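You operate a simulated robot arm through the tools that you are given. There is no shell and no other tool. Be economical: measure what you need, move in short steps, check, and stop when the job is done.

You are at the controls of a simulated robot arm. One attempt, no reset.

TASK
Wrap the blue tray on the sealer's deck at 130 C.
Fine: the sealer is on. Lid down, knob to 130 C, press Wrap once Ready lights; when the film shows, sealer off, then lid up. Leave the tray there and the other trays alone.
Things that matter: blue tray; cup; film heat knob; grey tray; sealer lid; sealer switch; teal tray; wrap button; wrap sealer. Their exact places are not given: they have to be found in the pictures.

It is judged by the outcome, as a careful person would: the job done as asked, and still so three seconds after it is handed in. It fails if anything else is knocked over, pushed out of place, dropped, spilled or broken. Lids that push on must go on centred and level and be pressed home; caps that screw on are set level and turned clockwise until they are tight.

THE ROBOT
A 7-joint arm with a three-finger gripper on a trunk, on a base that drives. Base frame: it is fixed to the floor where the robot stands at the start and does not move with it; the origin is under the middle of the robot, x ahead of it, y to its left, z up. Units: cm, rad, N and s.
Its first joint turns from -2.897 to 2.897 rad. Places, roughly: cup (8x8x8 cm) [80, 0, 100]; film heat knob [80, 30, 100]; sealer lid [100, 0, 110]; sealer switch [90, 20, 100]; wrap button [70, 30, 100]; wrap sealer [90, 10, 90]. Payload 2.69 kg.
The TCP is the grasp point between the finger pads, 2.9 cm short of the fingertips. In the tool frame z runs along the fingers and y along their closing line. The gripper opens to 12 cm. The gripper's body begins 7.8 cm behind the TCP.
Orientation is told as [roll, pitch, yaw] about the base's x, y, z axes, in that order, counted from this pose: with the fingers straight down and closing along the base's y, the tool's x points along the base's -x, its y along +y and its z along -z.

THE INTERFACE
- The arm moves only by the tool play_rows. Its argument "series" is text: rows parted by semicolons, each of 7 numbers parted by spaces: the gripper command, from -1 (shut) to 1 (fully open), values between in proportion, then the shift along the base's x, y, z in units of 30 mm (1.0 is 30 mm), then the turn, a rotation vector about the base's x, y, z in units of 5 degrees (1.0 is 5 degrees). In form: jaw tx ty tz wx wy wz; .... A call has 1 to 12 rows; each row shifts and turns the commanded pose from where the row before left it. A call with a number of a shift or a turn outside -1 to 1 is refused whole. Each row takes 0.2 s and may step no farther than 5 cm and 0.15 rad from the row before; otherwise, or with a gripper value out of range, the whole call is refused. A pose out of reach is approached as far as the arm can. The call stops where the force on the tool passes 40 N (or 10 N more than at its start, if that is more) or the arm is blocked; 0.2 s more then pass. The fingers move at their own pace and stop on an object; they squeeze with about 28 N. The grip force told is the motor's: it shows also when the fingers shut on nothing. Time passes only in rows, and 0.2 s behind the last, so rows that do not move let the fingers close. The reply holds the time, the measured pose of the TCP, the force on the tool along the base axes, the opening and the grip force, in the units named above and with some noise, with the torque about the TCP (base axes, N m) and any sound that the robot's microphone picked up.
- Cameras (640 x 400 px; columns grow to the right, rows downward): "scene" is now at [25.82, 18.12, 150.48]; the picture's right is [-0.18, -0.98, 0.00], its down [-0.24, 0.04, -0.97] and it looks along [0.96, -0.17, -0.24] (base axes); focal length 214 px, centre (320, 200). "wrist" rides on the gripper at [6.3, 0, -10.4] in the tool frame; the picture's right is [0.00, 1.00, 0.00], its down [-0.83, 0.00, -0.56] and it looks along [-0.56, 0.00, 0.83] (tool axes); focal length 275 px, centre (320, 200).
- camera(camera): a new picture of that camera. It takes no simulated time.
- lift_body(by): slides the trunk up (or, below 0, down) by that many cm; the arm and the scene camera ride with it, the base frame stays. It gives what a move gives, with no picture.
- base_move(legs): drives the robot by 1 to 6 legs, each [ahead, left, turn to the left] in cm, cm and rad, along the robot's own axes; the way and the turn of a leg run together, so that a leg with both is an arc; at most 150 cm and 3.142 rad a leg. The arm and the cameras ride along, it lands a little off, and it stops where it bumps. It gives what a move gives.
- pan_tilt(pan, tilt): turns the head with the scene camera to pan (to the left, within 2.496 rad either way) and tilt (down, from -0.506 to 1.204), counted from straight ahead of the robot. It gives what a move gives.
- locate(camera, pixels): there is no depth. For up to 12 entries [column, row, z] of the newest picture of that camera ("zoom" is the newest enlarged one), the place [x, y] in the base frame at which the ray of that pixel passes the height z, good to about 0.2 cm, but the place of the scene camera against the robot may be out by one fixed shift of up to 1.2 cm in any direction. It takes no simulated time.
- enlarge(camera, box): a new picture of the part [left, top, right, bottom] of that camera's present view, enlarged. It takes no simulated time.
- sign_off(): hands the job in; it is judged then, once.

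Keep the steps short. Do not move on a guess: measure, check each grasp and each placing, and mend mistakes. In all there are 80 turns and 52 pictures (those below and enlarged ones count). Leave the gripper open and the arm clear of the work at the hand-in unless told otherwise, and finish with a single line.

The tools are called after "Emit:" as name(argument=value, ...) on one line, values as JSON. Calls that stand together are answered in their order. play_rows: Moves the arm, as the interface text tells. Its arguments: {"type":"object","properties":{"series":{"type":"string"}},"required":["series"]} The other tools are called the same way: lift_body (by) slides the trunk up or down; base_move (legs) drives the base; pan_tilt (pan, tilt) turns the head that bears the scene camera; camera (camera) takes a picture; locate (camera, pixels) gives the place at which the rays of pixels pass given heights; enlarge (camera, box) takes an enlarged picture of a part of a camera's view; sign_off () hands the job in.

At the start:

```text
time: 0.0
position: [43.51, 27.4, 149.33]
orientation: [0.001, 0.001, 0.001]
wrist_force: [0.0, -0.1, 0.3]
torque: [-0.02, 0.0, -0.01]
grip_width: 11.97
finger_force: 0.1
trunk travel left (down, up): [-45.1, 13.5]
robot x, y, heading: [-0.34, 0.24, 0.001]
head pan, tilt: [-0.176, 0.244]
```

scene: 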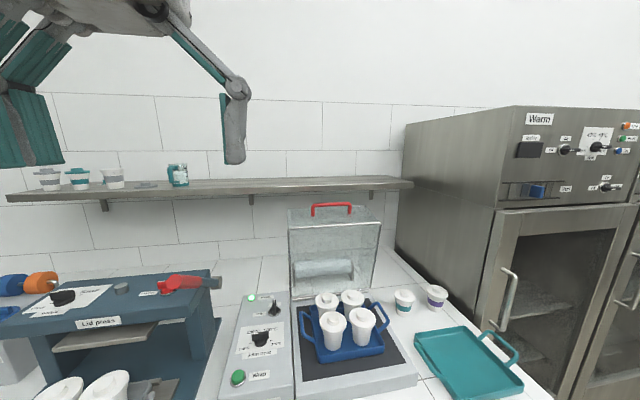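
wrist: 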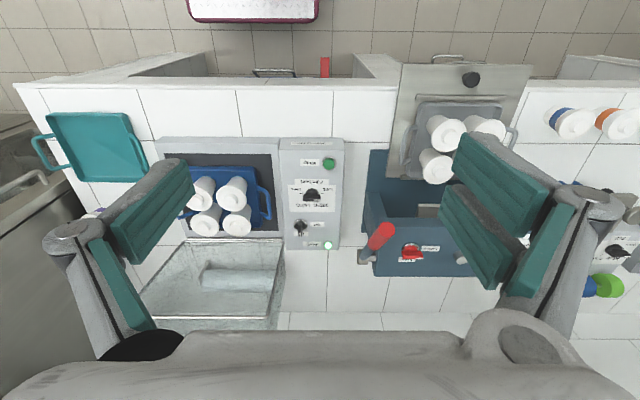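

The sealer is at the centre of the scene picture: lid open with a red handle at (330,208), panel with the knob at about (262,338), green button at (238,377). I'll enlarge both parts to read them.

Emit:
enlarge(camera="scene", box=[210, 280, 310, 400])

Emit:
enlarge(camera="wrist", box=[270, 130, 350, 255])

Emit:
enlarge(camera="scene", box=[270, 190, 430, 390])

```text
3.33 times, centred on (260, 340) of scene
```

zoom: 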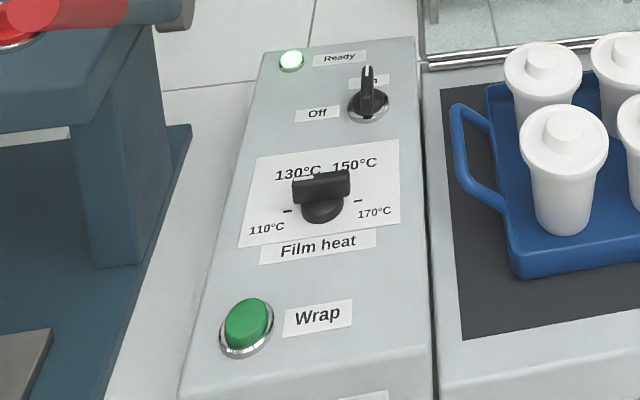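

```text
3.20 times, centred on (310, 192) of wrist
```

zoom: 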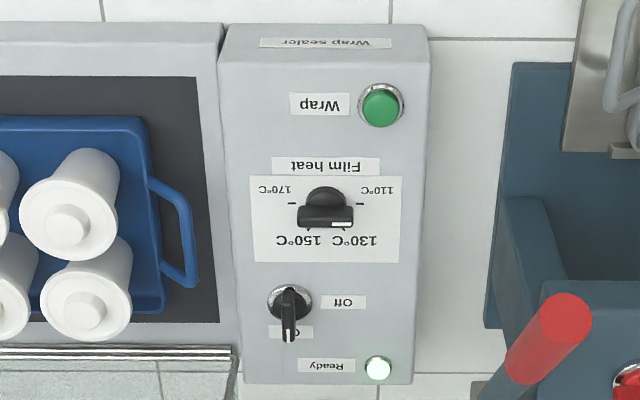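

```text
2.00 times, centred on (350, 290) of scene
```

zoom: 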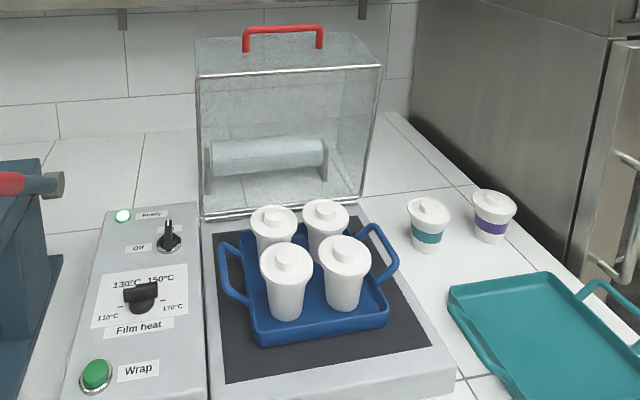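

Ready is lit already, the switch is On, and the knob's mark isn't clear yet. I'll take rays at two heights from both cameras to find the panel height and the handle.

Emit:
locate(camera="wrist", pixels=[[329, 163, 95], [329, 163, 105], [327, 245, 95], [327, 245, 105], [279, 250, 95], [279, 250, 105], [312, 193, 95], [312, 193, 105]])

Emit:
locate(camera="scene", pixels=[[238, 377, 95], [238, 377, 105], [252, 298, 95], [252, 298, 105], [331, 206, 120], [331, 206, 130], [331, 206, 140], [261, 339, 95], [261, 339, 105]])

```text
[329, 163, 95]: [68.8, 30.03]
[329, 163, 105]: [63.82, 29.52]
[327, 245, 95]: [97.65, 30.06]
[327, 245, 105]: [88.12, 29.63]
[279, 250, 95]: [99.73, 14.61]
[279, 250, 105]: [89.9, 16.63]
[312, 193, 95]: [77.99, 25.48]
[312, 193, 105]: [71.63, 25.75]
```

```text
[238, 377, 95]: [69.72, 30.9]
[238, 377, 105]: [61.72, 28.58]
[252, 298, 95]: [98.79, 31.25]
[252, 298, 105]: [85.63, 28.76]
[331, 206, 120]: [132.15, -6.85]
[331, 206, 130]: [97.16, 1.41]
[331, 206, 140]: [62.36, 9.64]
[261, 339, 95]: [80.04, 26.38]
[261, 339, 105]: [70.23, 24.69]
```

Measured by crossing rays: button ≈ (67.3, 29.9, 98), Ready lamp ≈ (94.7, 29.9), knob top ≈ (74, 25.6, 100.9). The lid handle is around (100–105, 1, 128). Next I move high (z 149) towards y≈2 to view the handle from the wrist.

Emit:
play_rows(series="-1 0.9 -0.8 0 0 0 0; -1 0.9 -0.8 0 0 0 0; -1 0.9 -0.8 0 0 0 0; -1 0.9 -0.8 0 0 0 0; -1 0.9 -0.8 0 0 0 0; -1 0.9 -0.8 0 0 0 0; -1 0.9 -0.8 0 0 0 0; -1 0.9 -0.8 0 0 0 0; -1 0.9 -0.8 0 0 0 0; -1 0.9 -0.8 0 0 0 0; -1 0.5 -0.5 0 0 0 0; -1 0 0 0 0 0 0")

Emit:
camera(camera="wrist")

Emit:
camera(camera="scene")

```text
time: 2.6
position: [69.2, 3.25, 146.33]
orientation: [0.0, -0.004, 0.001]
wrist_force: [0.6, 0.1, 0.2]
torque: [0.02, 0.0, 0.01]
grip_width: 0.0
finger_force: 27.6
out of reach, approached as far as the arm can: row 5, 6, 7, 8, 9, 10, 11
trunk travel left (down, up): [-45.1, 13.5]
robot x, y, heading: [0.11, -0.2, -0.005]
head pan, tilt: [-0.176, 0.244]
```

```text
46 pictures are left
```

wrist: 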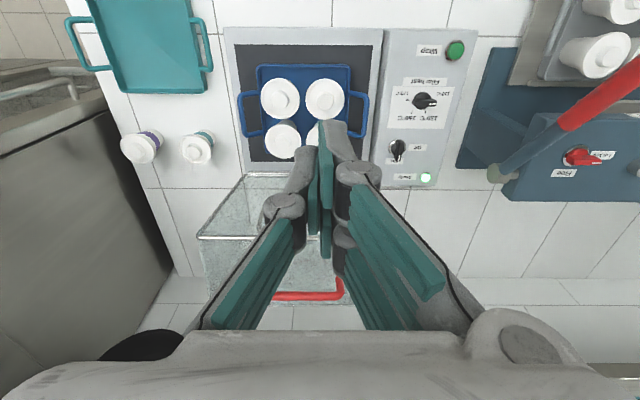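

```text
45 pictures are left
```

scene: 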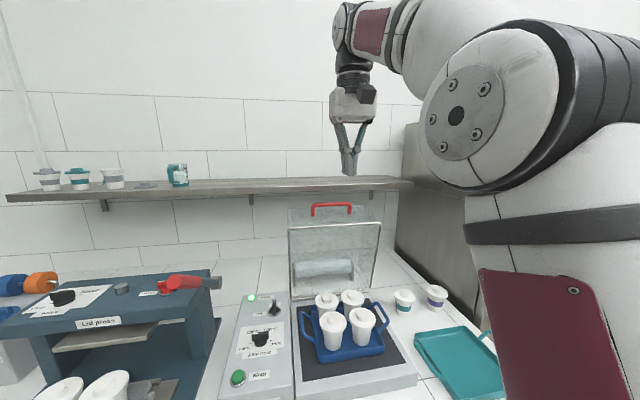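

From here the handle's right corner is at (342,296), knob at (425,100), and the switch at (397,150). I take rays for stereo.

Emit:
locate(camera="wrist", pixels=[[341, 296, 125], [341, 296, 130], [276, 297, 125], [200, 237, 120], [200, 237, 125], [455, 50, 98], [425, 178, 98], [425, 100, 98], [397, 150, 98], [244, 175, 98], [425, 100, 101]])

Emit:
locate(camera="scene", pixels=[[313, 207, 125], [313, 207, 130], [350, 205, 125], [350, 205, 130], [288, 226, 120], [288, 226, 125], [290, 303, 98], [382, 292, 98]])

Emit:
enlarge(camera="scene", box=[270, 190, 400, 310])

```text
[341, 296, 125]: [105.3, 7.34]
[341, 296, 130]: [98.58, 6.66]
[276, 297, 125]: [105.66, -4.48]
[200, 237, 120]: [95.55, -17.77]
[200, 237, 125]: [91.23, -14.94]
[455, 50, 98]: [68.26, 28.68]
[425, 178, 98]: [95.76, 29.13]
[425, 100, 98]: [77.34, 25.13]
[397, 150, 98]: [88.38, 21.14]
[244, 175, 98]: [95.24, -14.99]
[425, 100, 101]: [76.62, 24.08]
```

```text
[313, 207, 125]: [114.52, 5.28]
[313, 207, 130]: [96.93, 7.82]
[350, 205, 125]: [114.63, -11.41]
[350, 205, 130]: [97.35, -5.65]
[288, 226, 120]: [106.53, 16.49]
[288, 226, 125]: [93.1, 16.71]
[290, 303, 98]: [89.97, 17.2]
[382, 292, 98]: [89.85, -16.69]
```

```text
3.33 times, centred on (335, 250) of scene
```

zoom: 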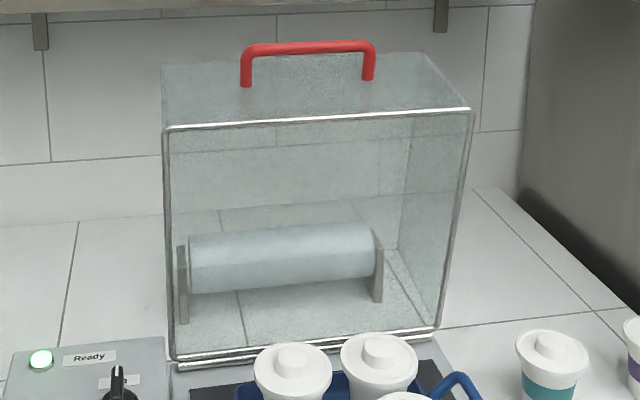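

Crossing rays puts the handle bar at about x 99.6, z 129, y −5 to +7, bracket standing up. The bar runs along y, so the gripper must close along x. I turn the gripper 90° about z here in free space, pulling back a little to stay in reach.

Emit:
play_rows(series="-1 -1 0 -0.3 0 0 1; -1 -0.5 0 -0.3 0 0 1; -1 0 0 0 0 0 1; -1 0 0 0 0 0 1; -1 0 0 0 0 0 1; -1 0 0 0 0 0 1; -1 0 0 0 0 0 1; -1 0 0 0 0 0 1; -1 0 0 0 0 0 1; -1 0 0 0 0 0 1; -1 0 0 0 0 0 1; -1 0 0 0 0 0 1")

Emit:
play_rows(series="-1 0 0 0 0 0 1; -1 0 0 0 0 0 1; -1 0 0 0 0 0 1; -1 0 0 0 0 0 1; -1 0 0 0 0 0 1; -1 0 0 0 0 0 1; -1 0 0 0 0 -1 0; -1 0 0 0 0 -1 0; -1 0 0 0 0 -1 0; -1 0 0 0 0 -1 0; -1 0 0 0 0 -1 0; -1 0 0 0 0 -1 0")

```text
time: 5.2
position: [64.7, 3.2, 144.82]
orientation: [-0.001, 0.0, 1.05]
wrist_force: [-0.1, -0.6, -0.5]
torque: [-0.02, -0.01, 0.02]
grip_width: 0.01
finger_force: 28.4
trunk travel left (down, up): [-45.1, 13.5]
robot x, y, heading: [0.05, 0.09, -0.003]
head pan, tilt: [-0.176, 0.244]
```

```text
time: 7.8
position: [64.77, 3.24, 144.7]
orientation: [-0.525, -0.001, 1.57]
wrist_force: [0.5, -0.3, -0.2]
torque: [0.0, 0.01, 0.03]
grip_width: 0.01
finger_force: 28.7
trunk travel left (down, up): [-45.1, 13.5]
robot x, y, heading: [-0.04, -0.2, -0.001]
head pan, tilt: [-0.176, 0.244]
```

Turn done: yaw 90°, tilted 30° forward. Now move ahead at height (z≈146, above the handle) and look.

Emit:
play_rows(series="-0.2 1 0 0 0 0 0; -0.2 1 0 0 0 0 0; -0.2 1 0 0 0 0 0; -0.2 1 0 0 0 0 0; -0.2 1 0 0 0 0 0; -0.2 1 0 0 0 0 0; -0.2 1 0 0 0 0 0")

Emit:
camera(camera="wrist")

Emit:
camera(camera="scene")

```text
time: 9.4
position: [85.79, 3.16, 144.77]
orientation: [-0.524, 0.0, 1.57]
wrist_force: [-0.3, -1.1, 0.7]
torque: [0.0, -0.03, 0.01]
grip_width: 4.8
finger_force: 0.0
trunk travel left (down, up): [-45.1, 13.5]
robot x, y, heading: [-0.23, -0.05, -0.003]
head pan, tilt: [-0.176, 0.244]
```

```text
43 pictures are left
```

wrist: 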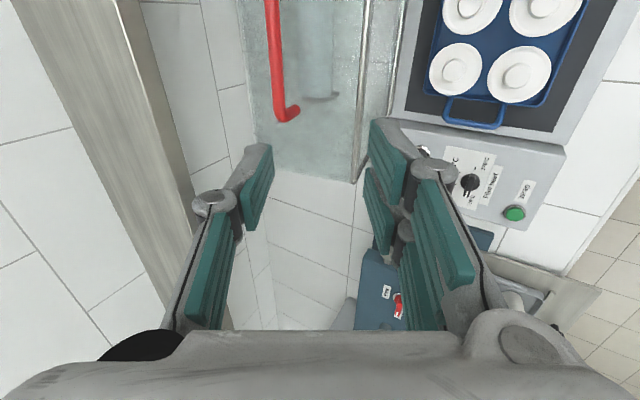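

```text
42 pictures are left
```

scene: 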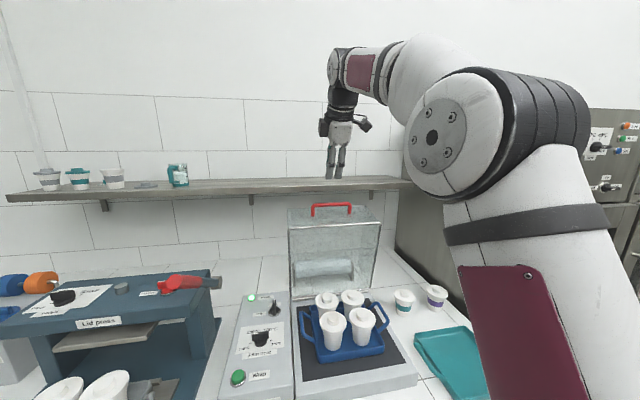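

The wrist sees the bar's left end bend at (280,118), foot at (297,110), lid rim edge at (390,10)–(355,180). I take rays.

Emit:
locate(camera="wrist", pixels=[[279, 116, 128], [279, 116, 132], [274, 40, 128], [274, 40, 132], [296, 112, 124], [296, 112, 128], [355, 182, 98], [355, 182, 124], [403, 5, 124], [363, 115, 124]])

Emit:
enlarge(camera="wrist", box=[220, 0, 420, 200])

Emit:
locate(camera="scene", pixels=[[312, 204, 128], [312, 204, 132], [351, 204, 128], [351, 204, 132], [313, 215, 124], [313, 215, 128], [291, 298, 98], [371, 288, 98], [289, 225, 122], [380, 222, 122]])

```text
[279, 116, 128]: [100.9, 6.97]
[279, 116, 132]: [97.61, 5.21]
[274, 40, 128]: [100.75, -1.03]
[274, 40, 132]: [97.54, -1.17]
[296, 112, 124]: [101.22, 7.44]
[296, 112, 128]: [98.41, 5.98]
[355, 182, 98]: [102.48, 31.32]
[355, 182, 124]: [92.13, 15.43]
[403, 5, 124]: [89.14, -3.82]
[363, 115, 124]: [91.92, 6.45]
```

```text
2.00 times, centred on (320, 100) of wrist
```

zoom: 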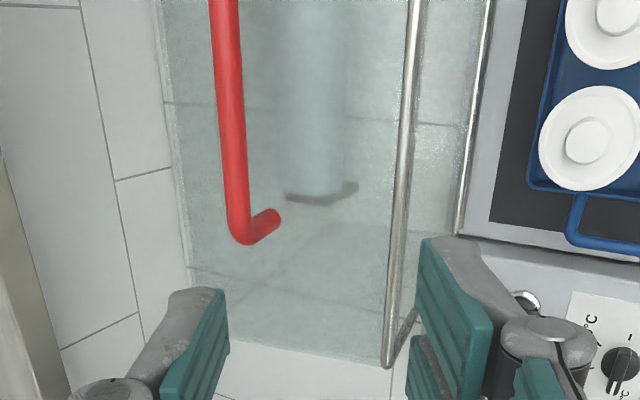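

```text
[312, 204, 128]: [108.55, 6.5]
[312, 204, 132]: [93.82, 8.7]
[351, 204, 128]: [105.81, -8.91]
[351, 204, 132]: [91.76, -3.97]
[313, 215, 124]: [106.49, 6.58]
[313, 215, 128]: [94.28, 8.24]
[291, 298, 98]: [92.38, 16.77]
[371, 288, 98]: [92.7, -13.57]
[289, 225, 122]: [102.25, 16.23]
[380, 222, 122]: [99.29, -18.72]
```

The two wrist views agree on the bar at about (100.2, y −5…7, z 128.9). I'll approach to a stand-off above it with the jaws 6 cm open, then check.

Emit:
play_rows(series="0 0.77 -0.15 -0.6 0 0 0; 0 0.77 -0.15 -0.7 0 0 0; 0 0.77 -0.15 -0.7 0 0 0; 0 0.77 -0.15 -0.7 0 0 0; 0 0.77 -0.15 -0.7 0 0 0; 0 0 0 0 0 0 0")

Emit:
camera(camera="wrist")

Emit:
enlarge(camera="scene", box=[280, 150, 400, 250])

```text
time: 10.8
position: [97.23, 0.98, 134.38]
orientation: [-0.524, 0.0, 1.569]
wrist_force: [0.6, 0.2, -0.4]
torque: [-0.01, 0.02, 0.01]
grip_width: 6.01
finger_force: 0.1
trunk travel left (down, up): [-45.1, 13.5]
robot x, y, heading: [-0.27, 0.15, 0.004]
head pan, tilt: [-0.176, 0.244]
```

```text
40 pictures are left
```

wrist: 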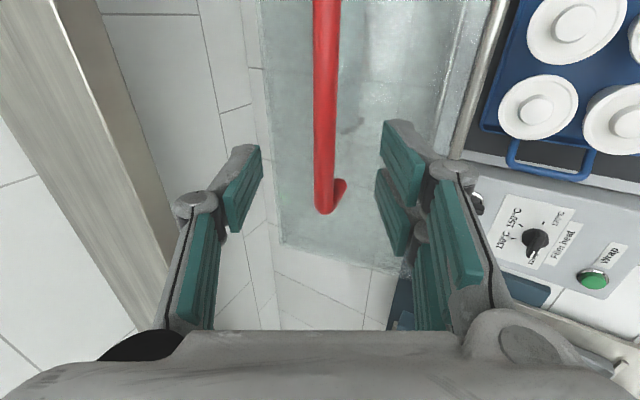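

```text
4.00 times, centred on (340, 200) of scene
```

zoom: 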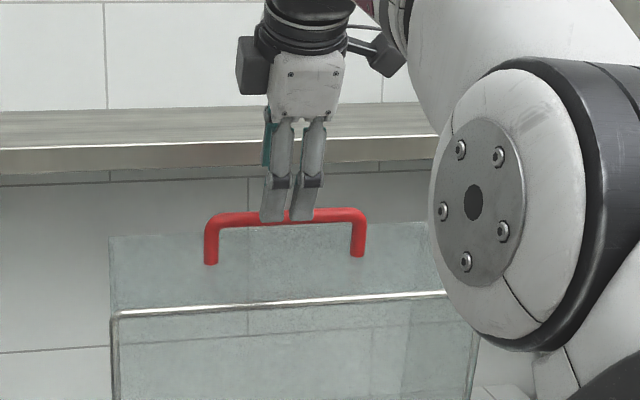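

The bar lies centred between the fingers (column ≈325). I check its depth via its end at (325,203) and the middle.

Emit:
locate(camera="wrist", pixels=[[324, 205, 127], [324, 205, 129], [324, 205, 131], [327, 60, 129], [343, 190, 125], [343, 190, 127]])

```text
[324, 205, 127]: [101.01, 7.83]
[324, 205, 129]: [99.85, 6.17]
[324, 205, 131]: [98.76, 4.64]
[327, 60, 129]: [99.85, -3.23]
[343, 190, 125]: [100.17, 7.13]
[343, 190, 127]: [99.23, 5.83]
```

Bar ≈ (100.1, 128.7). Advance 5.2 cm along the tool axis, with the jaws still open, then close.

Emit:
play_rows(series="0 0.26 0 -0.5 0 0 0; 0 0.26 0 -0.5 0 0 0; 0 0.26 0 -0.5 0 0 0; 0 0 0 0 0 0 0; -1 0 0 0 0 0 0; -1 0 0 0 0 0 0; -1 0 0 0 0 0 0")

Emit:
camera(camera="wrist")

```text
time: 12.4
position: [99.52, 1.01, 129.83]
orientation: [-0.523, 0.001, 1.57]
wrist_force: [-1.0, -0.9, -0.7]
torque: [0.14, -0.01, -0.12]
grip_width: 1.28
finger_force: 39.7
trunk travel left (down, up): [-45.1, 13.5]
robot x, y, heading: [-0.01, 0.34, 0.003]
head pan, tilt: [-0.176, 0.244]
```

```text
38 pictures are left
```

wrist: 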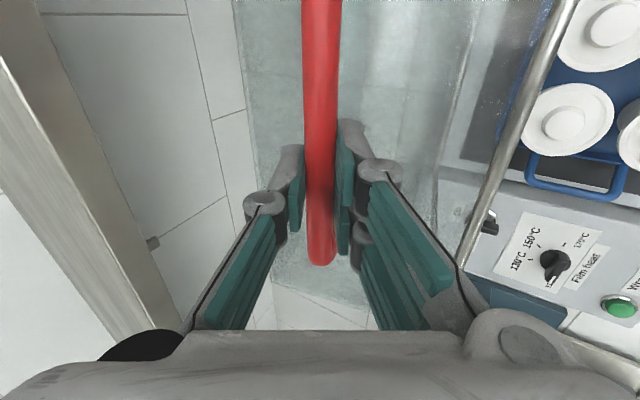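

Gripped: opening 1.28 cm. Now start swinging the lid forward along an arc about the hinge (estimated x 93.5, z 98, radius 31.6), three steps, watching the forces.

Emit:
play_rows(series="-1 -0.9 0 0.15 0 0 0; -1 -0.91 0 0.07 0 0 0; -1 -0.91 0 0 0 0 0")

```text
time: 13.2
position: [91.65, 0.99, 130.05]
orientation: [-0.517, 0.001, 1.57]
wrist_force: [6.2, -3.2, -33.6]
torque: [0.08, 0.2, -0.21]
grip_width: 1.28
finger_force: 39.8
trunk travel left (down, up): [-45.1, 13.5]
robot x, y, heading: [-0.16, -0.15, 0.002]
head pan, tilt: [-0.176, 0.244]
```

The tool is being pulled down (−34 N): my arc is a bit high, which puts the hinge nearer x 95.4. I correct and proceed with two steps.

Emit:
play_rows(series="-1 -0.9 0 -0.3 0 0 0; -1 -0.9 0 -0.26 0 0 0")

```text
time: 13.8
position: [86.06, 1.07, 128.81]
orientation: [-0.523, -0.001, 1.57]
wrist_force: [9.6, -1.9, -24.4]
torque: [0.14, 0.11, -0.23]
grip_width: 1.34
finger_force: 40.0
trunk travel left (down, up): [-45.1, 13.5]
robot x, y, heading: [0.05, -0.19, -0.002]
head pan, tilt: [-0.176, 0.244]
```

The force is along the radius again (~26 N); a refit gives the hinge near (95.1, 99.5), radius 30.6. Three more steps, slightly tighter.

Emit:
play_rows(series="-1 -0.783 0 -0.38 0 0 0; -1 -0.807 0 -0.37 0 0 0; -1 -0.77 0 -0.433 0 0 0")

```text
time: 14.6
position: [79.03, 1.14, 125.88]
orientation: [-0.528, -0.001, 1.571]
wrist_force: [2.6, 0.8, 0.4]
torque: [0.3, -0.08, -0.19]
grip_width: 1.34
finger_force: 40.2
trunk travel left (down, up): [-45.1, 13.5]
robot x, y, heading: [-0.61, 0.16, 0.004]
head pan, tilt: [-0.176, 0.244]
```

Forces are near zero now. Continue three steps.

Emit:
play_rows(series="-1 -0.72 0 -0.53 0 0 0; -1 -0.697 0 -0.563 0 0 0; -1 -0.643 0 -0.617 0 0 0")

```text
time: 15.4
position: [72.54, 1.04, 120.56]
orientation: [-0.522, 0.0, 1.571]
wrist_force: [-23.5, 9.0, 24.5]
torque: [0.27, 0.14, -0.53]
grip_width: 1.32
finger_force: 40.1
trunk travel left (down, up): [-45.1, 13.5]
robot x, y, heading: [0.05, -0.06, 0.002]
head pan, tilt: [-0.176, 0.244]
```

Now the force points outward (−23, +24): hinge is about (95.3, 98), r 32.2. Adjust and go on.

Emit:
play_rows(series="-1 -0.7 0 -0.62 0 0 0; -1 -0.567 0 -0.747 0 0 0; -1 -0.5 0 -0.793 0 0 0")

```text
time: 16.2
position: [67.16, 1.02, 113.91]
orientation: [-0.52, 0.0, 1.573]
wrist_force: [-27.8, 9.5, 17.5]
torque: [0.08, 0.24, -0.22]
grip_width: 1.32
finger_force: 39.6
trunk travel left (down, up): [-45.1, 13.5]
robot x, y, heading: [0.13, 0.11, 0.001]
head pan, tilt: [-0.176, 0.244]
```

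Still slightly outward. Two more steps with a little more reach.

Emit:
play_rows(series="-1 -0.57 0 -0.78 0 0 0; -1 -0.37 0 -0.88 0 0 0")

Emit:
camera(camera="scene")

```text
time: 16.8
position: [64.34, 1.0, 108.92]
orientation: [-0.519, 0.001, 1.573]
wrist_force: [-30.0, 17.3, 12.9]
torque: [0.16, 0.29, -0.24]
grip_width: 1.31
finger_force: 40.1
trunk travel left (down, up): [-45.1, 13.5]
robot x, y, heading: [0.08, 0.15, 0.002]
head pan, tilt: [-0.176, 0.244]
```

```text
37 pictures are left
```

scene: 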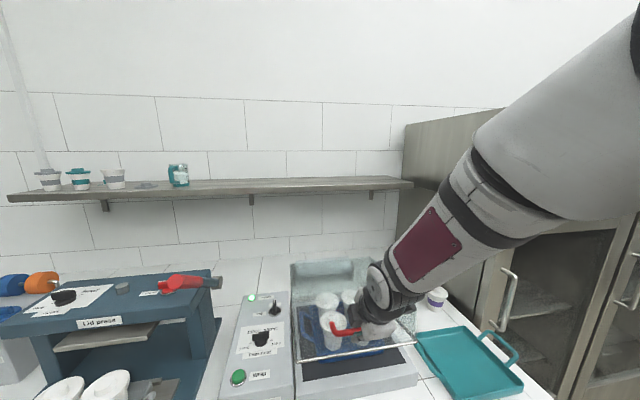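

About 15° remain. Relieve outwards and slightly to +y, and go on in two small steps.

Emit:
play_rows(series="-1 -0.45 0.1 -0.8 0 0 0; -1 -0.25 0 -0.7 0 0 0")

Emit:
enlarge(camera="scene", box=[270, 240, 430, 400])

```text
time: 17.4
position: [62.89, 0.25, 104.4]
orientation: [-0.519, 0.004, 1.555]
wrist_force: [4.4, -42.5, -1.7]
torque: [-1.86, -0.04, -0.06]
grip_width: 1.28
finger_force: 39.6
trunk travel left (down, up): [-45.1, 13.5]
robot x, y, heading: [-0.17, -0.36, -0.002]
head pan, tilt: [-0.176, 0.244]
```

```text
2.50 times, centred on (350, 320) of scene
```

zoom: 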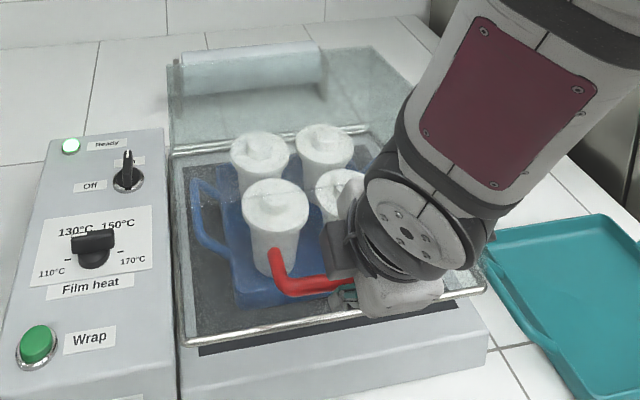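

The call stopped with −42 N along y at z 104.4; the lid looks almost shut. I hold one row to see whether it's transient, and look through the wrist.

Emit:
play_rows(series="-1 0 0 0 0 0 0")

Emit:
camera(camera="wrist")

```text
time: 17.8
position: [62.88, 0.8, 104.58]
orientation: [-0.519, 0.0, 1.566]
wrist_force: [0.0, -35.0, -2.6]
torque: [-0.33, -0.01, 0.13]
grip_width: 1.31
finger_force: 40.3
trunk travel left (down, up): [-45.1, 13.5]
robot x, y, heading: [0.21, 0.21, -0.001]
head pan, tilt: [-0.176, 0.244]
```

```text
35 pictures are left
```

wrist: 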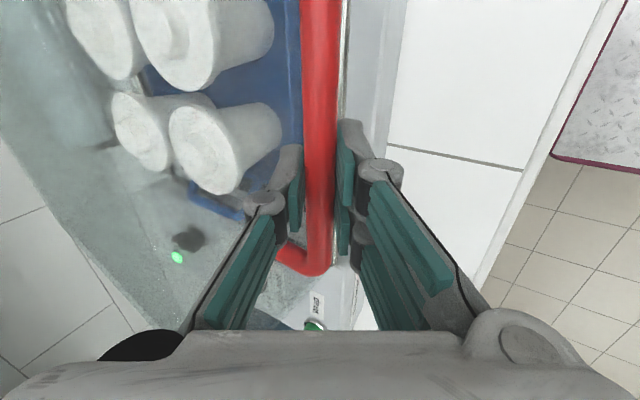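

The lid is within a few degrees of shut. I open the jaws a little (3 cm), which frees the side load and lets the lid settle.

Emit:
play_rows(series="-0.5 0 0 0 0 0 0; -0.5 0 0 0 0 0 0; -0.5 0 0 0 0 0 0")

Emit:
camera(camera="wrist")

Emit:
enlarge(camera="scene", box=[270, 240, 430, 400])

```text
time: 18.6
position: [62.84, 1.28, 104.52]
orientation: [-0.521, 0.0, 1.572]
wrist_force: [0.1, 0.4, -0.2]
torque: [0.03, 0.0, -0.01]
grip_width: 2.98
finger_force: 0.1
trunk travel left (down, up): [-45.1, 13.5]
robot x, y, heading: [0.52, -0.14, 0.004]
head pan, tilt: [-0.176, 0.244]
```

```text
34 pictures are left
```

wrist: 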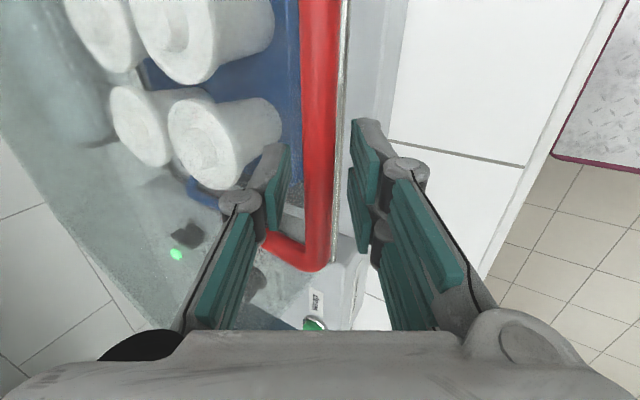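

```text
2.50 times, centred on (350, 320) of scene
```

zoom: 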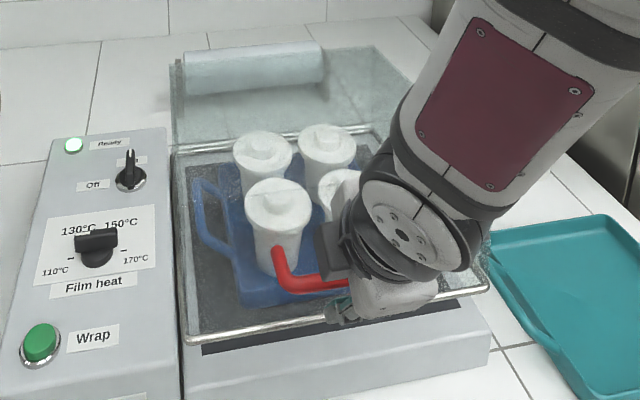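

The lid stays where left (hinge friction), about 2 cm short at the rim. With the side load gone, I re-grip and press it down until contact.

Emit:
play_rows(series="-1 0 0 0 0 0 0; -1 0 0 0 0 0 0; -1 -0.05 0 -0.3 0 0 0; -1 -0.03 0 -0.3 0 0 0; -1 0 0 -0.3 0 0 0; -1 0 0 -0.2 0 0 0")

Emit:
enlarge(camera="scene", box=[270, 240, 430, 400])

```text
time: 19.6
position: [62.55, 1.23, 103.01]
orientation: [-0.507, 0.004, 1.569]
wrist_force: [-17.8, 1.9, 3.5]
torque: [0.31, 0.19, -0.14]
grip_width: 1.28
finger_force: 39.6
out of reach, approached as far as the arm can: row 3, 4
trunk travel left (down, up): [-45.1, 13.5]
robot x, y, heading: [0.09, 0.02, 0.0]
head pan, tilt: [-0.176, 0.244]
stopped in row 4: the force on the tool passed its limit at 47 N (the readings are from after the stop); the commanded pose is now the measured one
```

```text
2.50 times, centred on (350, 320) of scene
```

zoom: 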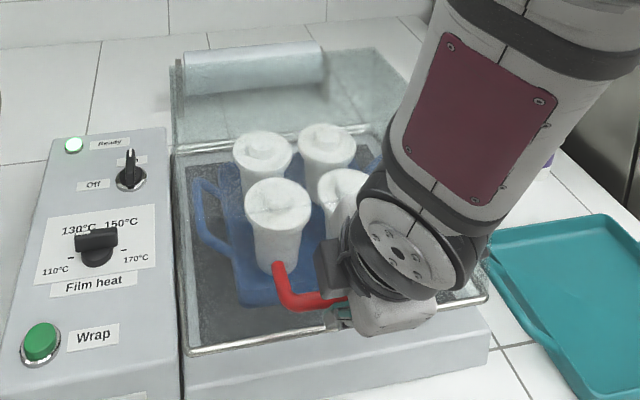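

That pose is at the arm's limit (out of reach with the 30° tilt). I release, back out along the tool axis, and straighten the tool to point down.

Emit:
play_rows(series="-0.5 0 0 0 0 0 0; -0.5 0 0 0 0 0 0; -0.5 -0.25 0 0.43 0 0 0; -0.5 -0.25 0 0.43 0 0 0; -0.5 -0.25 0 0.6 0 0 0; -0.5 0 0 1 0 0 0; -1 0 0 0 0 1 0; -1 0 0 0 0 1 0; -1 0 0 0 0 1 0; -1 0 0 0 0 1 0; -1 0 0 0 0 1 0; -1 0 0 0 0 0.9 0")

Emit:
camera(camera="wrist")

Emit:
enlarge(camera="scene", box=[270, 240, 430, 400])

```text
time: 22.1
position: [60.76, 1.3, 110.66]
orientation: [0.006, 0.004, 1.571]
wrist_force: [-0.8, 0.5, 0.4]
torque: [0.01, 0.0, 0.0]
grip_width: 0.0
finger_force: 28.0
out of reach, approached as far as the arm can: row 3
trunk travel left (down, up): [-45.1, 13.5]
robot x, y, heading: [0.2, -0.34, 0.007]
head pan, tilt: [-0.176, 0.244]
```

```text
31 pictures are left
```

wrist: 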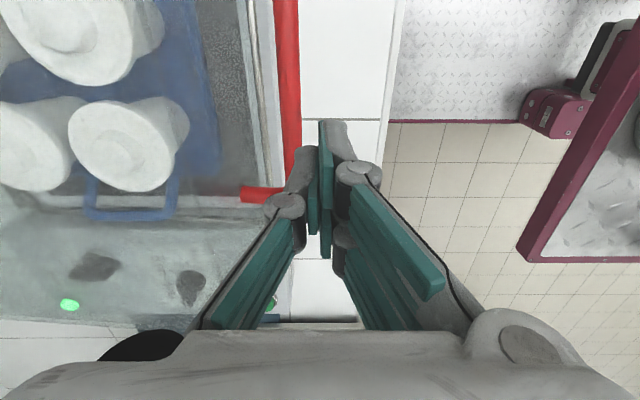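

```text
2.50 times, centred on (350, 320) of scene
```

zoom: 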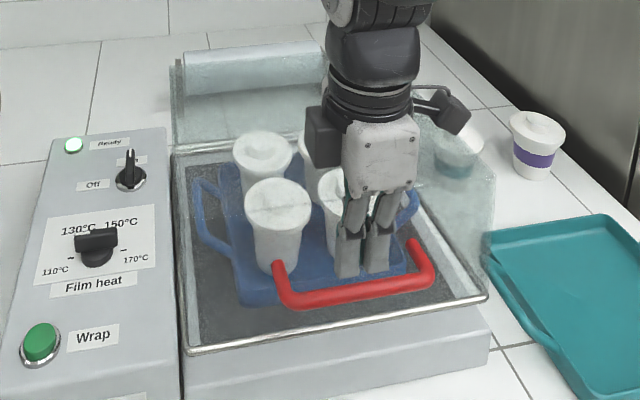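

The tool is straight and shut now. Locate the bar at (288,130) and the rim to tell how far it's open.

Emit:
locate(camera="wrist", pixels=[[289, 130, 102], [289, 130, 104], [243, 195, 102], [262, 195, 98], [262, 195, 100], [272, 180, 98]])

Emit:
enlarge(camera="wrist", box=[180, 0, 340, 230])

```text
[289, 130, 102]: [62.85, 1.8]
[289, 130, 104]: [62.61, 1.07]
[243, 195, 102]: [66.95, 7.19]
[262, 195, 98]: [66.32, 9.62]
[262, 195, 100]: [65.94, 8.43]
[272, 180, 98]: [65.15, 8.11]
```

```text
1.74 times, centred on (260, 115) of wrist
```

zoom: 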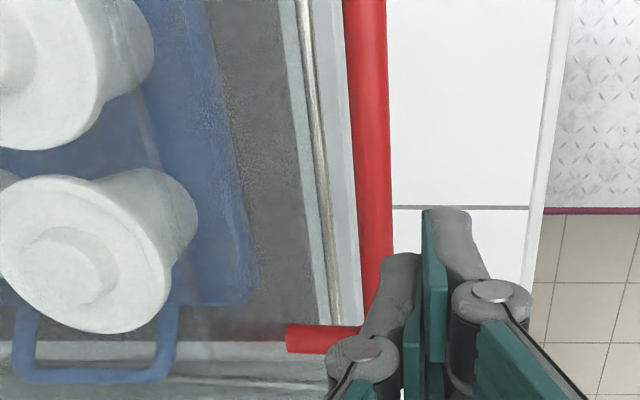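

The bar is at x ≈ 62.7, under the shut fingertips if I move 1.9 cm ahead. Then press down until the force says it's home.

Emit:
play_rows(series="-1 0.63 0 0 0 0 0; -1 0 0 -0.6 0 0 0; -1 0 0 -0.5 0 0 0; -1 0 0 -0.4 0 0 0; -1 0 0 -0.4 0 0 0; -1 0 0 -0.4 0 0 0; -1 0 0 -0.3 0 0 0")

```text
time: 23.9
position: [62.69, 1.35, 103.09]
orientation: [-0.002, 0.004, 1.569]
wrist_force: [-11.1, -0.7, 25.8]
torque: [0.27, 0.48, 0.11]
grip_width: 0.02
finger_force: 28.0
trunk travel left (down, up): [-45.1, 13.5]
robot x, y, heading: [0.24, 0.15, -0.002]
head pan, tilt: [-0.176, 0.244]
stopped in row 7: the force on the tool passed its limit at 46 N (the readings are from after the stop); the commanded pose is now the measured one
```

The push met a hard stop (46 N) with the bar about 2.4 cm lower. Lift off and check.

Emit:
play_rows(series="-1 0 0 0.5 0 0 0; -1 -0.3 0 1 0 0 0; -1 -0.5 1 1 0 0 0; -1 0 1 1 0 0 0; -1 0.2 1 0.5 0 0 0; -1 0.2 1 0 0 0 0; -1 0.2 1 0 0 0 0; -1 0.2 1 0 0 0 0")

Emit:
enlarge(camera="scene", box=[210, 230, 430, 400])

Emit:
camera(camera="wrist")

```text
time: 25.6
position: [62.75, 19.19, 114.78]
orientation: [0.001, 0.003, 1.569]
wrist_force: [-0.4, -0.3, 0.2]
torque: [0.05, 0.0, 0.05]
grip_width: 0.0
finger_force: 28.2
trunk travel left (down, up): [-45.1, 13.5]
robot x, y, heading: [-0.08, 0.1, 0.0]
head pan, tilt: [-0.176, 0.244]
```

```text
2.35 times, centred on (320, 315) of scene
```

zoom: 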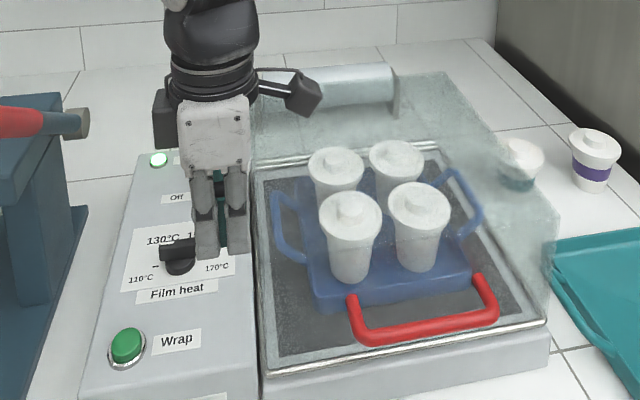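

```text
27 pictures are left
```

wrist: 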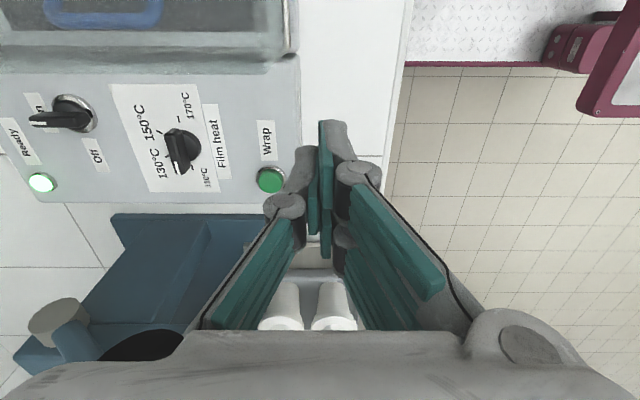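

The lid lies flat on the deck. Now the knob: enlarge it.

Emit:
enlarge(camera="wrist", box=[105, 75, 245, 205])

Emit:
locate(camera="wrist", pixels=[[181, 151, 98], [181, 151, 101], [270, 180, 98.5], [180, 148, 101], [187, 172, 101], [55, 121, 101], [60, 112, 98], [42, 182, 98]])

```text
3.08 times, centred on (175, 140) of wrist
```

zoom: 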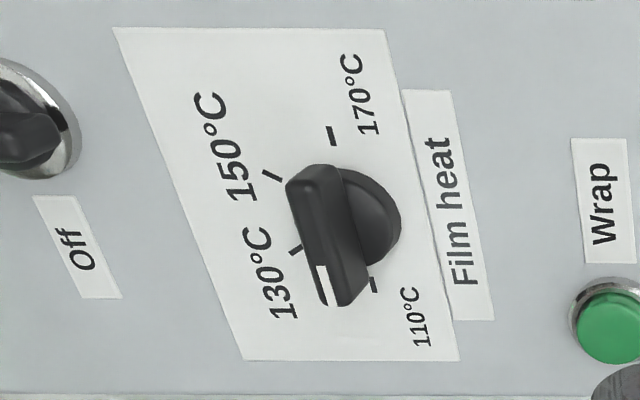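

```text
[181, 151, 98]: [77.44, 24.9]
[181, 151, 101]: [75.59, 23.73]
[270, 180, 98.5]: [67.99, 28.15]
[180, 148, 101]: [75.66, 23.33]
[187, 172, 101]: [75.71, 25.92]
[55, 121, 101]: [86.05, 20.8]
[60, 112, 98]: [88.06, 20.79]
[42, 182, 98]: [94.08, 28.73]
```

The mark points at 110. I locate the ticks and mark to get the dial centre and angles.

Emit:
locate(camera="zoom", pixels=[[373, 283, 97.5], [295, 248, 97.5], [272, 175, 97.5], [332, 135, 97.5], [300, 185, 101], [350, 285, 101], [327, 285, 101], [325, 230, 101], [333, 160, 100], [400, 215, 97.5]])

Emit:
enlarge(camera="scene", box=[225, 300, 305, 390])

```text
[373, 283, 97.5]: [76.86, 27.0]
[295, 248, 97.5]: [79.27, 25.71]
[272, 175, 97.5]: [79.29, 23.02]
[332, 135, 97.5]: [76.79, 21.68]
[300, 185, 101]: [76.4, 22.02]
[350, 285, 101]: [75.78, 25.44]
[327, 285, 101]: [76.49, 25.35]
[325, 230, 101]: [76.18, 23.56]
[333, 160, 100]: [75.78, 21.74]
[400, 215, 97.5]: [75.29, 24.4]
```

```text
4.44 times, centred on (265, 345) of scene
```

zoom: 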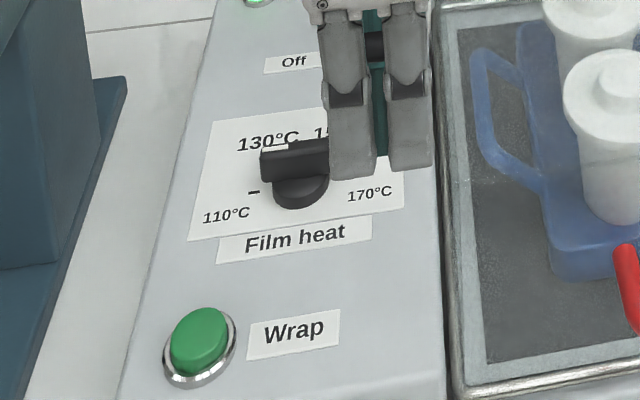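

Dial centre ≈ (76.9, 24.35), mark along +y (110); 130 lies 60° clockwise. Before descending I check clearance between the wrist camera pod (−y side) and the closed lid's left wall.

Emit:
locate(camera="scene", pixels=[[312, 275, 122.5], [305, 268, 125], [321, 268, 125], [288, 225, 124], [287.6, 209.5, 124]])

Emit:
camera(camera="scene")

```text
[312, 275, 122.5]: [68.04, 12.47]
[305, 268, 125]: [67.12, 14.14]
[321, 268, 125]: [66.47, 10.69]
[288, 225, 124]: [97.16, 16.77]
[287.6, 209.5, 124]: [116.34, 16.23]
```

```text
24 pictures are left
```

scene: 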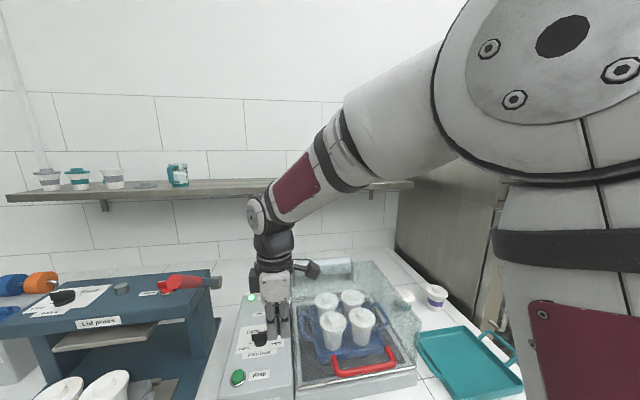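

The pod could brush the lid, so I lean the tool's top 15° toward +y (about the x axis), which keeps it clear. Move above the knob at z≈107, jaws 4 cm.

Emit:
play_rows(series="-0.33 0.9 0.6 0 -1 0 0; -0.33 0.95 0.6 0 -1 0 0; -0.33 0.95 0.4 0 -1 0 0; -0.33 0.95 0.287 -0.6 0 0 0; -0.33 0.967 0 -1 0 0 0; -0.33 0 0 -1 0 0 0; -0.33 0 0 0 0 0 0")

Emit:
camera(camera="wrist")

```text
time: 27.2
position: [76.93, 24.95, 107.19]
orientation: [0.001, 0.265, 1.573]
wrist_force: [-0.7, 0.1, -0.3]
torque: [-0.01, 0.0, 0.0]
grip_width: 4.01
finger_force: 0.1
trunk travel left (down, up): [-45.1, 13.5]
robot x, y, heading: [-0.03, 0.2, -0.001]
head pan, tilt: [-0.176, 0.244]
```

```text
23 pictures are left
```

wrist: 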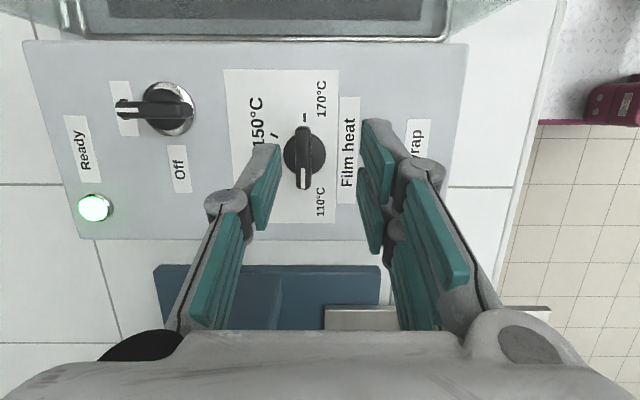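

The bar lies at column ≈304, rows 128–190. I locate it.

Emit:
locate(camera="wrist", pixels=[[304, 130, 100], [303, 188, 100], [304, 155, 100], [304, 155, 99], [305, 118, 97.5], [318, 178, 97.5]])

Emit:
enlarge(camera="wrist", box=[240, 90, 380, 210])

```text
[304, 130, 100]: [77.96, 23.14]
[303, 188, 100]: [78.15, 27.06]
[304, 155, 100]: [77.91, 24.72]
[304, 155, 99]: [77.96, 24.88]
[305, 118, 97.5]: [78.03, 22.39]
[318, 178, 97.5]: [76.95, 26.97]
```

```text
3.33 times, centred on (310, 150) of wrist
```

zoom: 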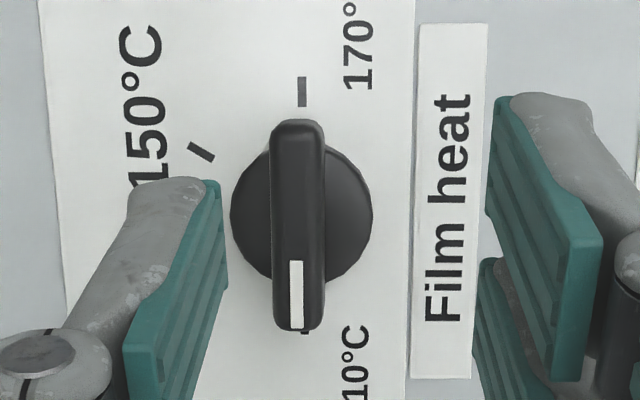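

Better fix: bar centre ≈ (77.95, 24.95). Shift +1.0 x, +0.5 y and descend 5.3 cm, then grip.

Emit:
play_rows(series="-0.33 0.34 0.17 0 0 0 0; -0.33 0 0 -0.6 0 0 0; -0.33 0 0 -0.6 0 0 0; -0.33 0 0 -0.57 0 0 0; -0.33 0 0 0 0 0 0")

Emit:
camera(camera="wrist")

```text
time: 28.4
position: [78.11, 25.42, 101.73]
orientation: [0.001, 0.263, 1.57]
wrist_force: [0.0, 0.7, 0.1]
torque: [0.02, 0.01, 0.03]
grip_width: 4.0
finger_force: 0.0
trunk travel left (down, up): [-45.1, 13.5]
robot x, y, heading: [0.12, 0.23, -0.004]
head pan, tilt: [-0.176, 0.244]
```

```text
21 pictures are left
```

wrist: 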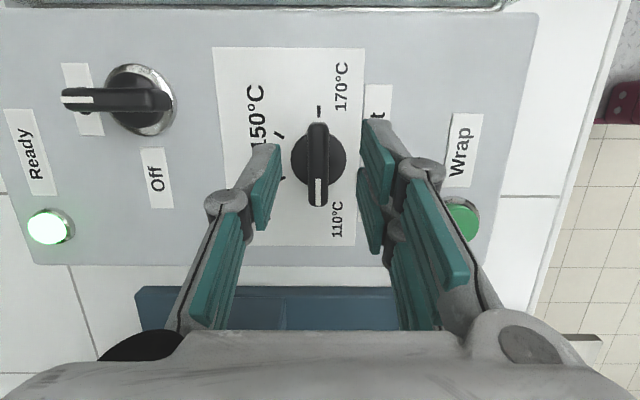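

The bar is centred (column 318). Close and check the opening.

Emit:
play_rows(series="-1 0 0 0 0 0 0; -1 0 0 0 0 0 0; -1 0 0 0 0 0 0")

Emit:
enlarge(camera="wrist", box=[240, 90, 400, 250])

```text
time: 29.2
position: [78.13, 25.48, 101.69]
orientation: [-0.001, 0.266, 1.571]
wrist_force: [0.1, 0.0, 0.2]
torque: [-0.04, -0.02, 0.03]
grip_width: 0.0
finger_force: 28.6
trunk travel left (down, up): [-45.1, 13.5]
robot x, y, heading: [0.16, 0.26, 0.004]
head pan, tilt: [-0.176, 0.244]
```

```text
2.50 times, centred on (320, 170) of wrist
```

zoom: 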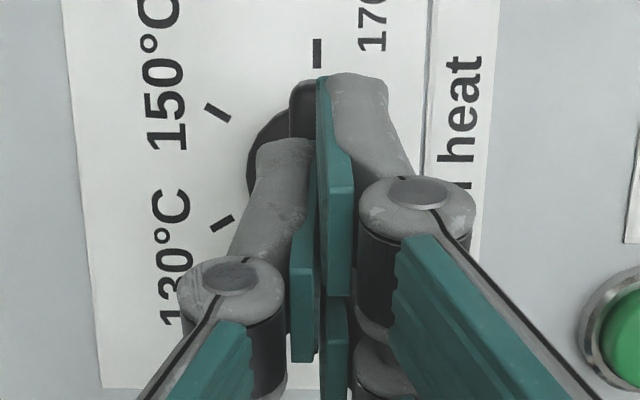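

Shut on nothing: the fingertips (z≈98.9) are still above the bar. I reopen, go down 1.3 cm and try again.

Emit:
play_rows(series="-0.33 0 0 0 0 0 0; -0.33 0 0 0 0 0 0; -0.33 0 0 -0.22 0 0 0; -0.33 0 0 -0.22 0 0 0; -1 0 0 0 0 0 0; -1 0 0 0 0 0 0; -1 0 0 0 0 0 0")

```text
time: 30.9
position: [78.33, 25.51, 100.49]
orientation: [0.0, 0.265, 1.569]
wrist_force: [8.4, 1.7, -0.5]
torque: [0.18, -0.23, -0.01]
grip_width: 1.17
finger_force: 39.0
trunk travel left (down, up): [-45.1, 13.5]
robot x, y, heading: [0.0, 0.15, 0.002]
head pan, tilt: [-0.176, 0.244]
```

Now 1.17 cm between the pads: the knob is gripped. Turn 30° clockwise first and check.

Emit:
play_rows(series="-1 0.014 -0.004 0 0 0 -1; -1 0.014 -0.004 0 0 0 -1; -1 0.014 -0.004 0 0 0 -1; -1 0.014 -0.004 0 0 0 -1; -1 0.014 -0.004 0 0 0 -1; -1 0.014 -0.004 0 0 0 -1")

Emit:
enlarge(camera="wrist", box=[220, 70, 420, 250])

```text
time: 32.2
position: [78.28, 25.37, 100.41]
orientation: [0.002, 0.267, 1.044]
wrist_force: [3.5, 3.7, -8.1]
torque: [0.7, -0.4, -0.01]
grip_width: 1.19
finger_force: 38.5
trunk travel left (down, up): [-45.1, 13.5]
robot x, y, heading: [-0.03, 0.25, -0.001]
head pan, tilt: [-0.176, 0.244]
```

```text
2.22 times, centred on (320, 160) of wrist
```

zoom: 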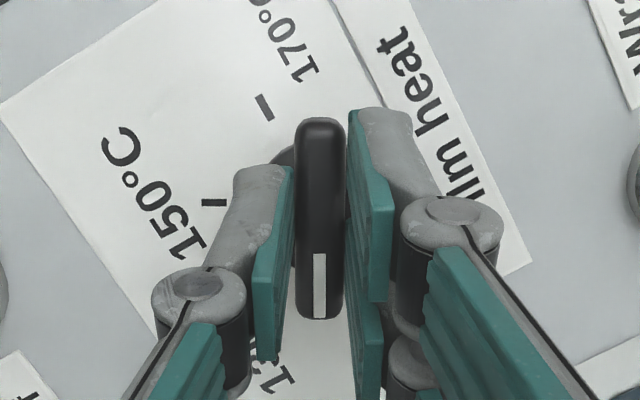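

Knob turns with the gripper; it's halfway. Another 30°.

Emit:
play_rows(series="-1 0.010 -0.010 0 0 0 -1; -1 0.010 -0.010 0 0 0 -1; -1 0.010 -0.010 0 0 0 -1; -1 0.010 -0.010 0 0 0 -1; -1 0.010 -0.010 0 0 0 -1; -1 0.010 -0.010 0 0 0 -1")

Emit:
camera(camera="wrist")

```text
time: 33.6
position: [78.35, 25.3, 100.49]
orientation: [0.002, 0.265, 0.523]
wrist_force: [-5.4, 14.9, -8.0]
torque: [0.61, -0.08, -0.01]
grip_width: 1.18
finger_force: 39.2
trunk travel left (down, up): [-45.1, 13.5]
robot x, y, heading: [-0.23, -0.39, 0.004]
head pan, tilt: [-0.176, 0.244]
```

```text
18 pictures are left
```

wrist: 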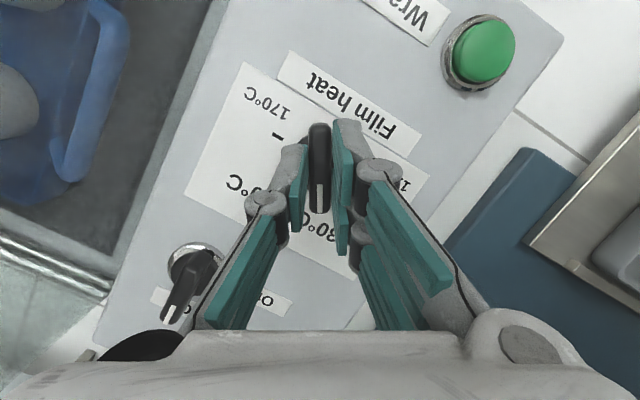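

Release and lift, then check the mark and Ready lamp.

Emit:
play_rows(series="-0.33 0 0 0 0 0 0; -0.33 0 0 0 0 0 0; -0.33 0 0 0.6 0 0 0; -0.33 0 0 1 0 0 0; -0.33 0 0 1 0 0 0; -0.33 0 0 0.5 0 0 0; -0.33 -0.5 0 0 0 0 0; -0.33 0 0 0 0 0 0")

Emit:
camera(camera="wrist")

Emit:
enlarge(camera="scene", box=[210, 280, 310, 400])

```text
time: 35.5
position: [77.01, 25.17, 109.96]
orientation: [-0.001, 0.265, 0.521]
wrist_force: [0.4, -0.1, 0.6]
torque: [0.01, -0.01, 0.0]
grip_width: 4.02
finger_force: 0.0
trunk travel left (down, up): [-45.1, 13.5]
robot x, y, heading: [-0.12, 0.07, -0.0]
head pan, tilt: [-0.176, 0.244]
```

```text
17 pictures are left
```

wrist: 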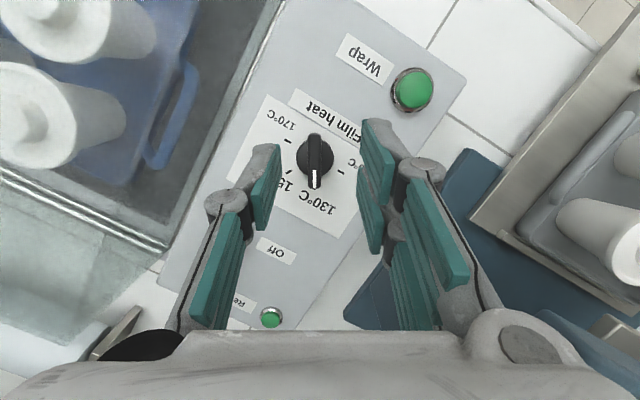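

```text
3.33 times, centred on (260, 340) of scene
```

zoom: 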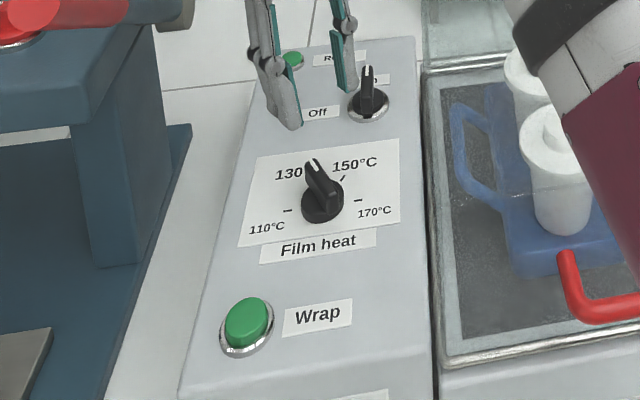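

Knob points at 130 °C, and Ready has gone dark: it's heating. Meanwhile locate the Wrap button (413,90) and the switch, then get above the button with shut fingers.

Emit:
locate(camera="wrist", pixels=[[413, 88, 98], [413, 88, 97], [316, 158, 97], [271, 318, 96.5]])

```text
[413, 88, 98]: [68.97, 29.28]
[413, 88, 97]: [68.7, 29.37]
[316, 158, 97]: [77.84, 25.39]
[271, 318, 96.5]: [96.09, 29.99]
```

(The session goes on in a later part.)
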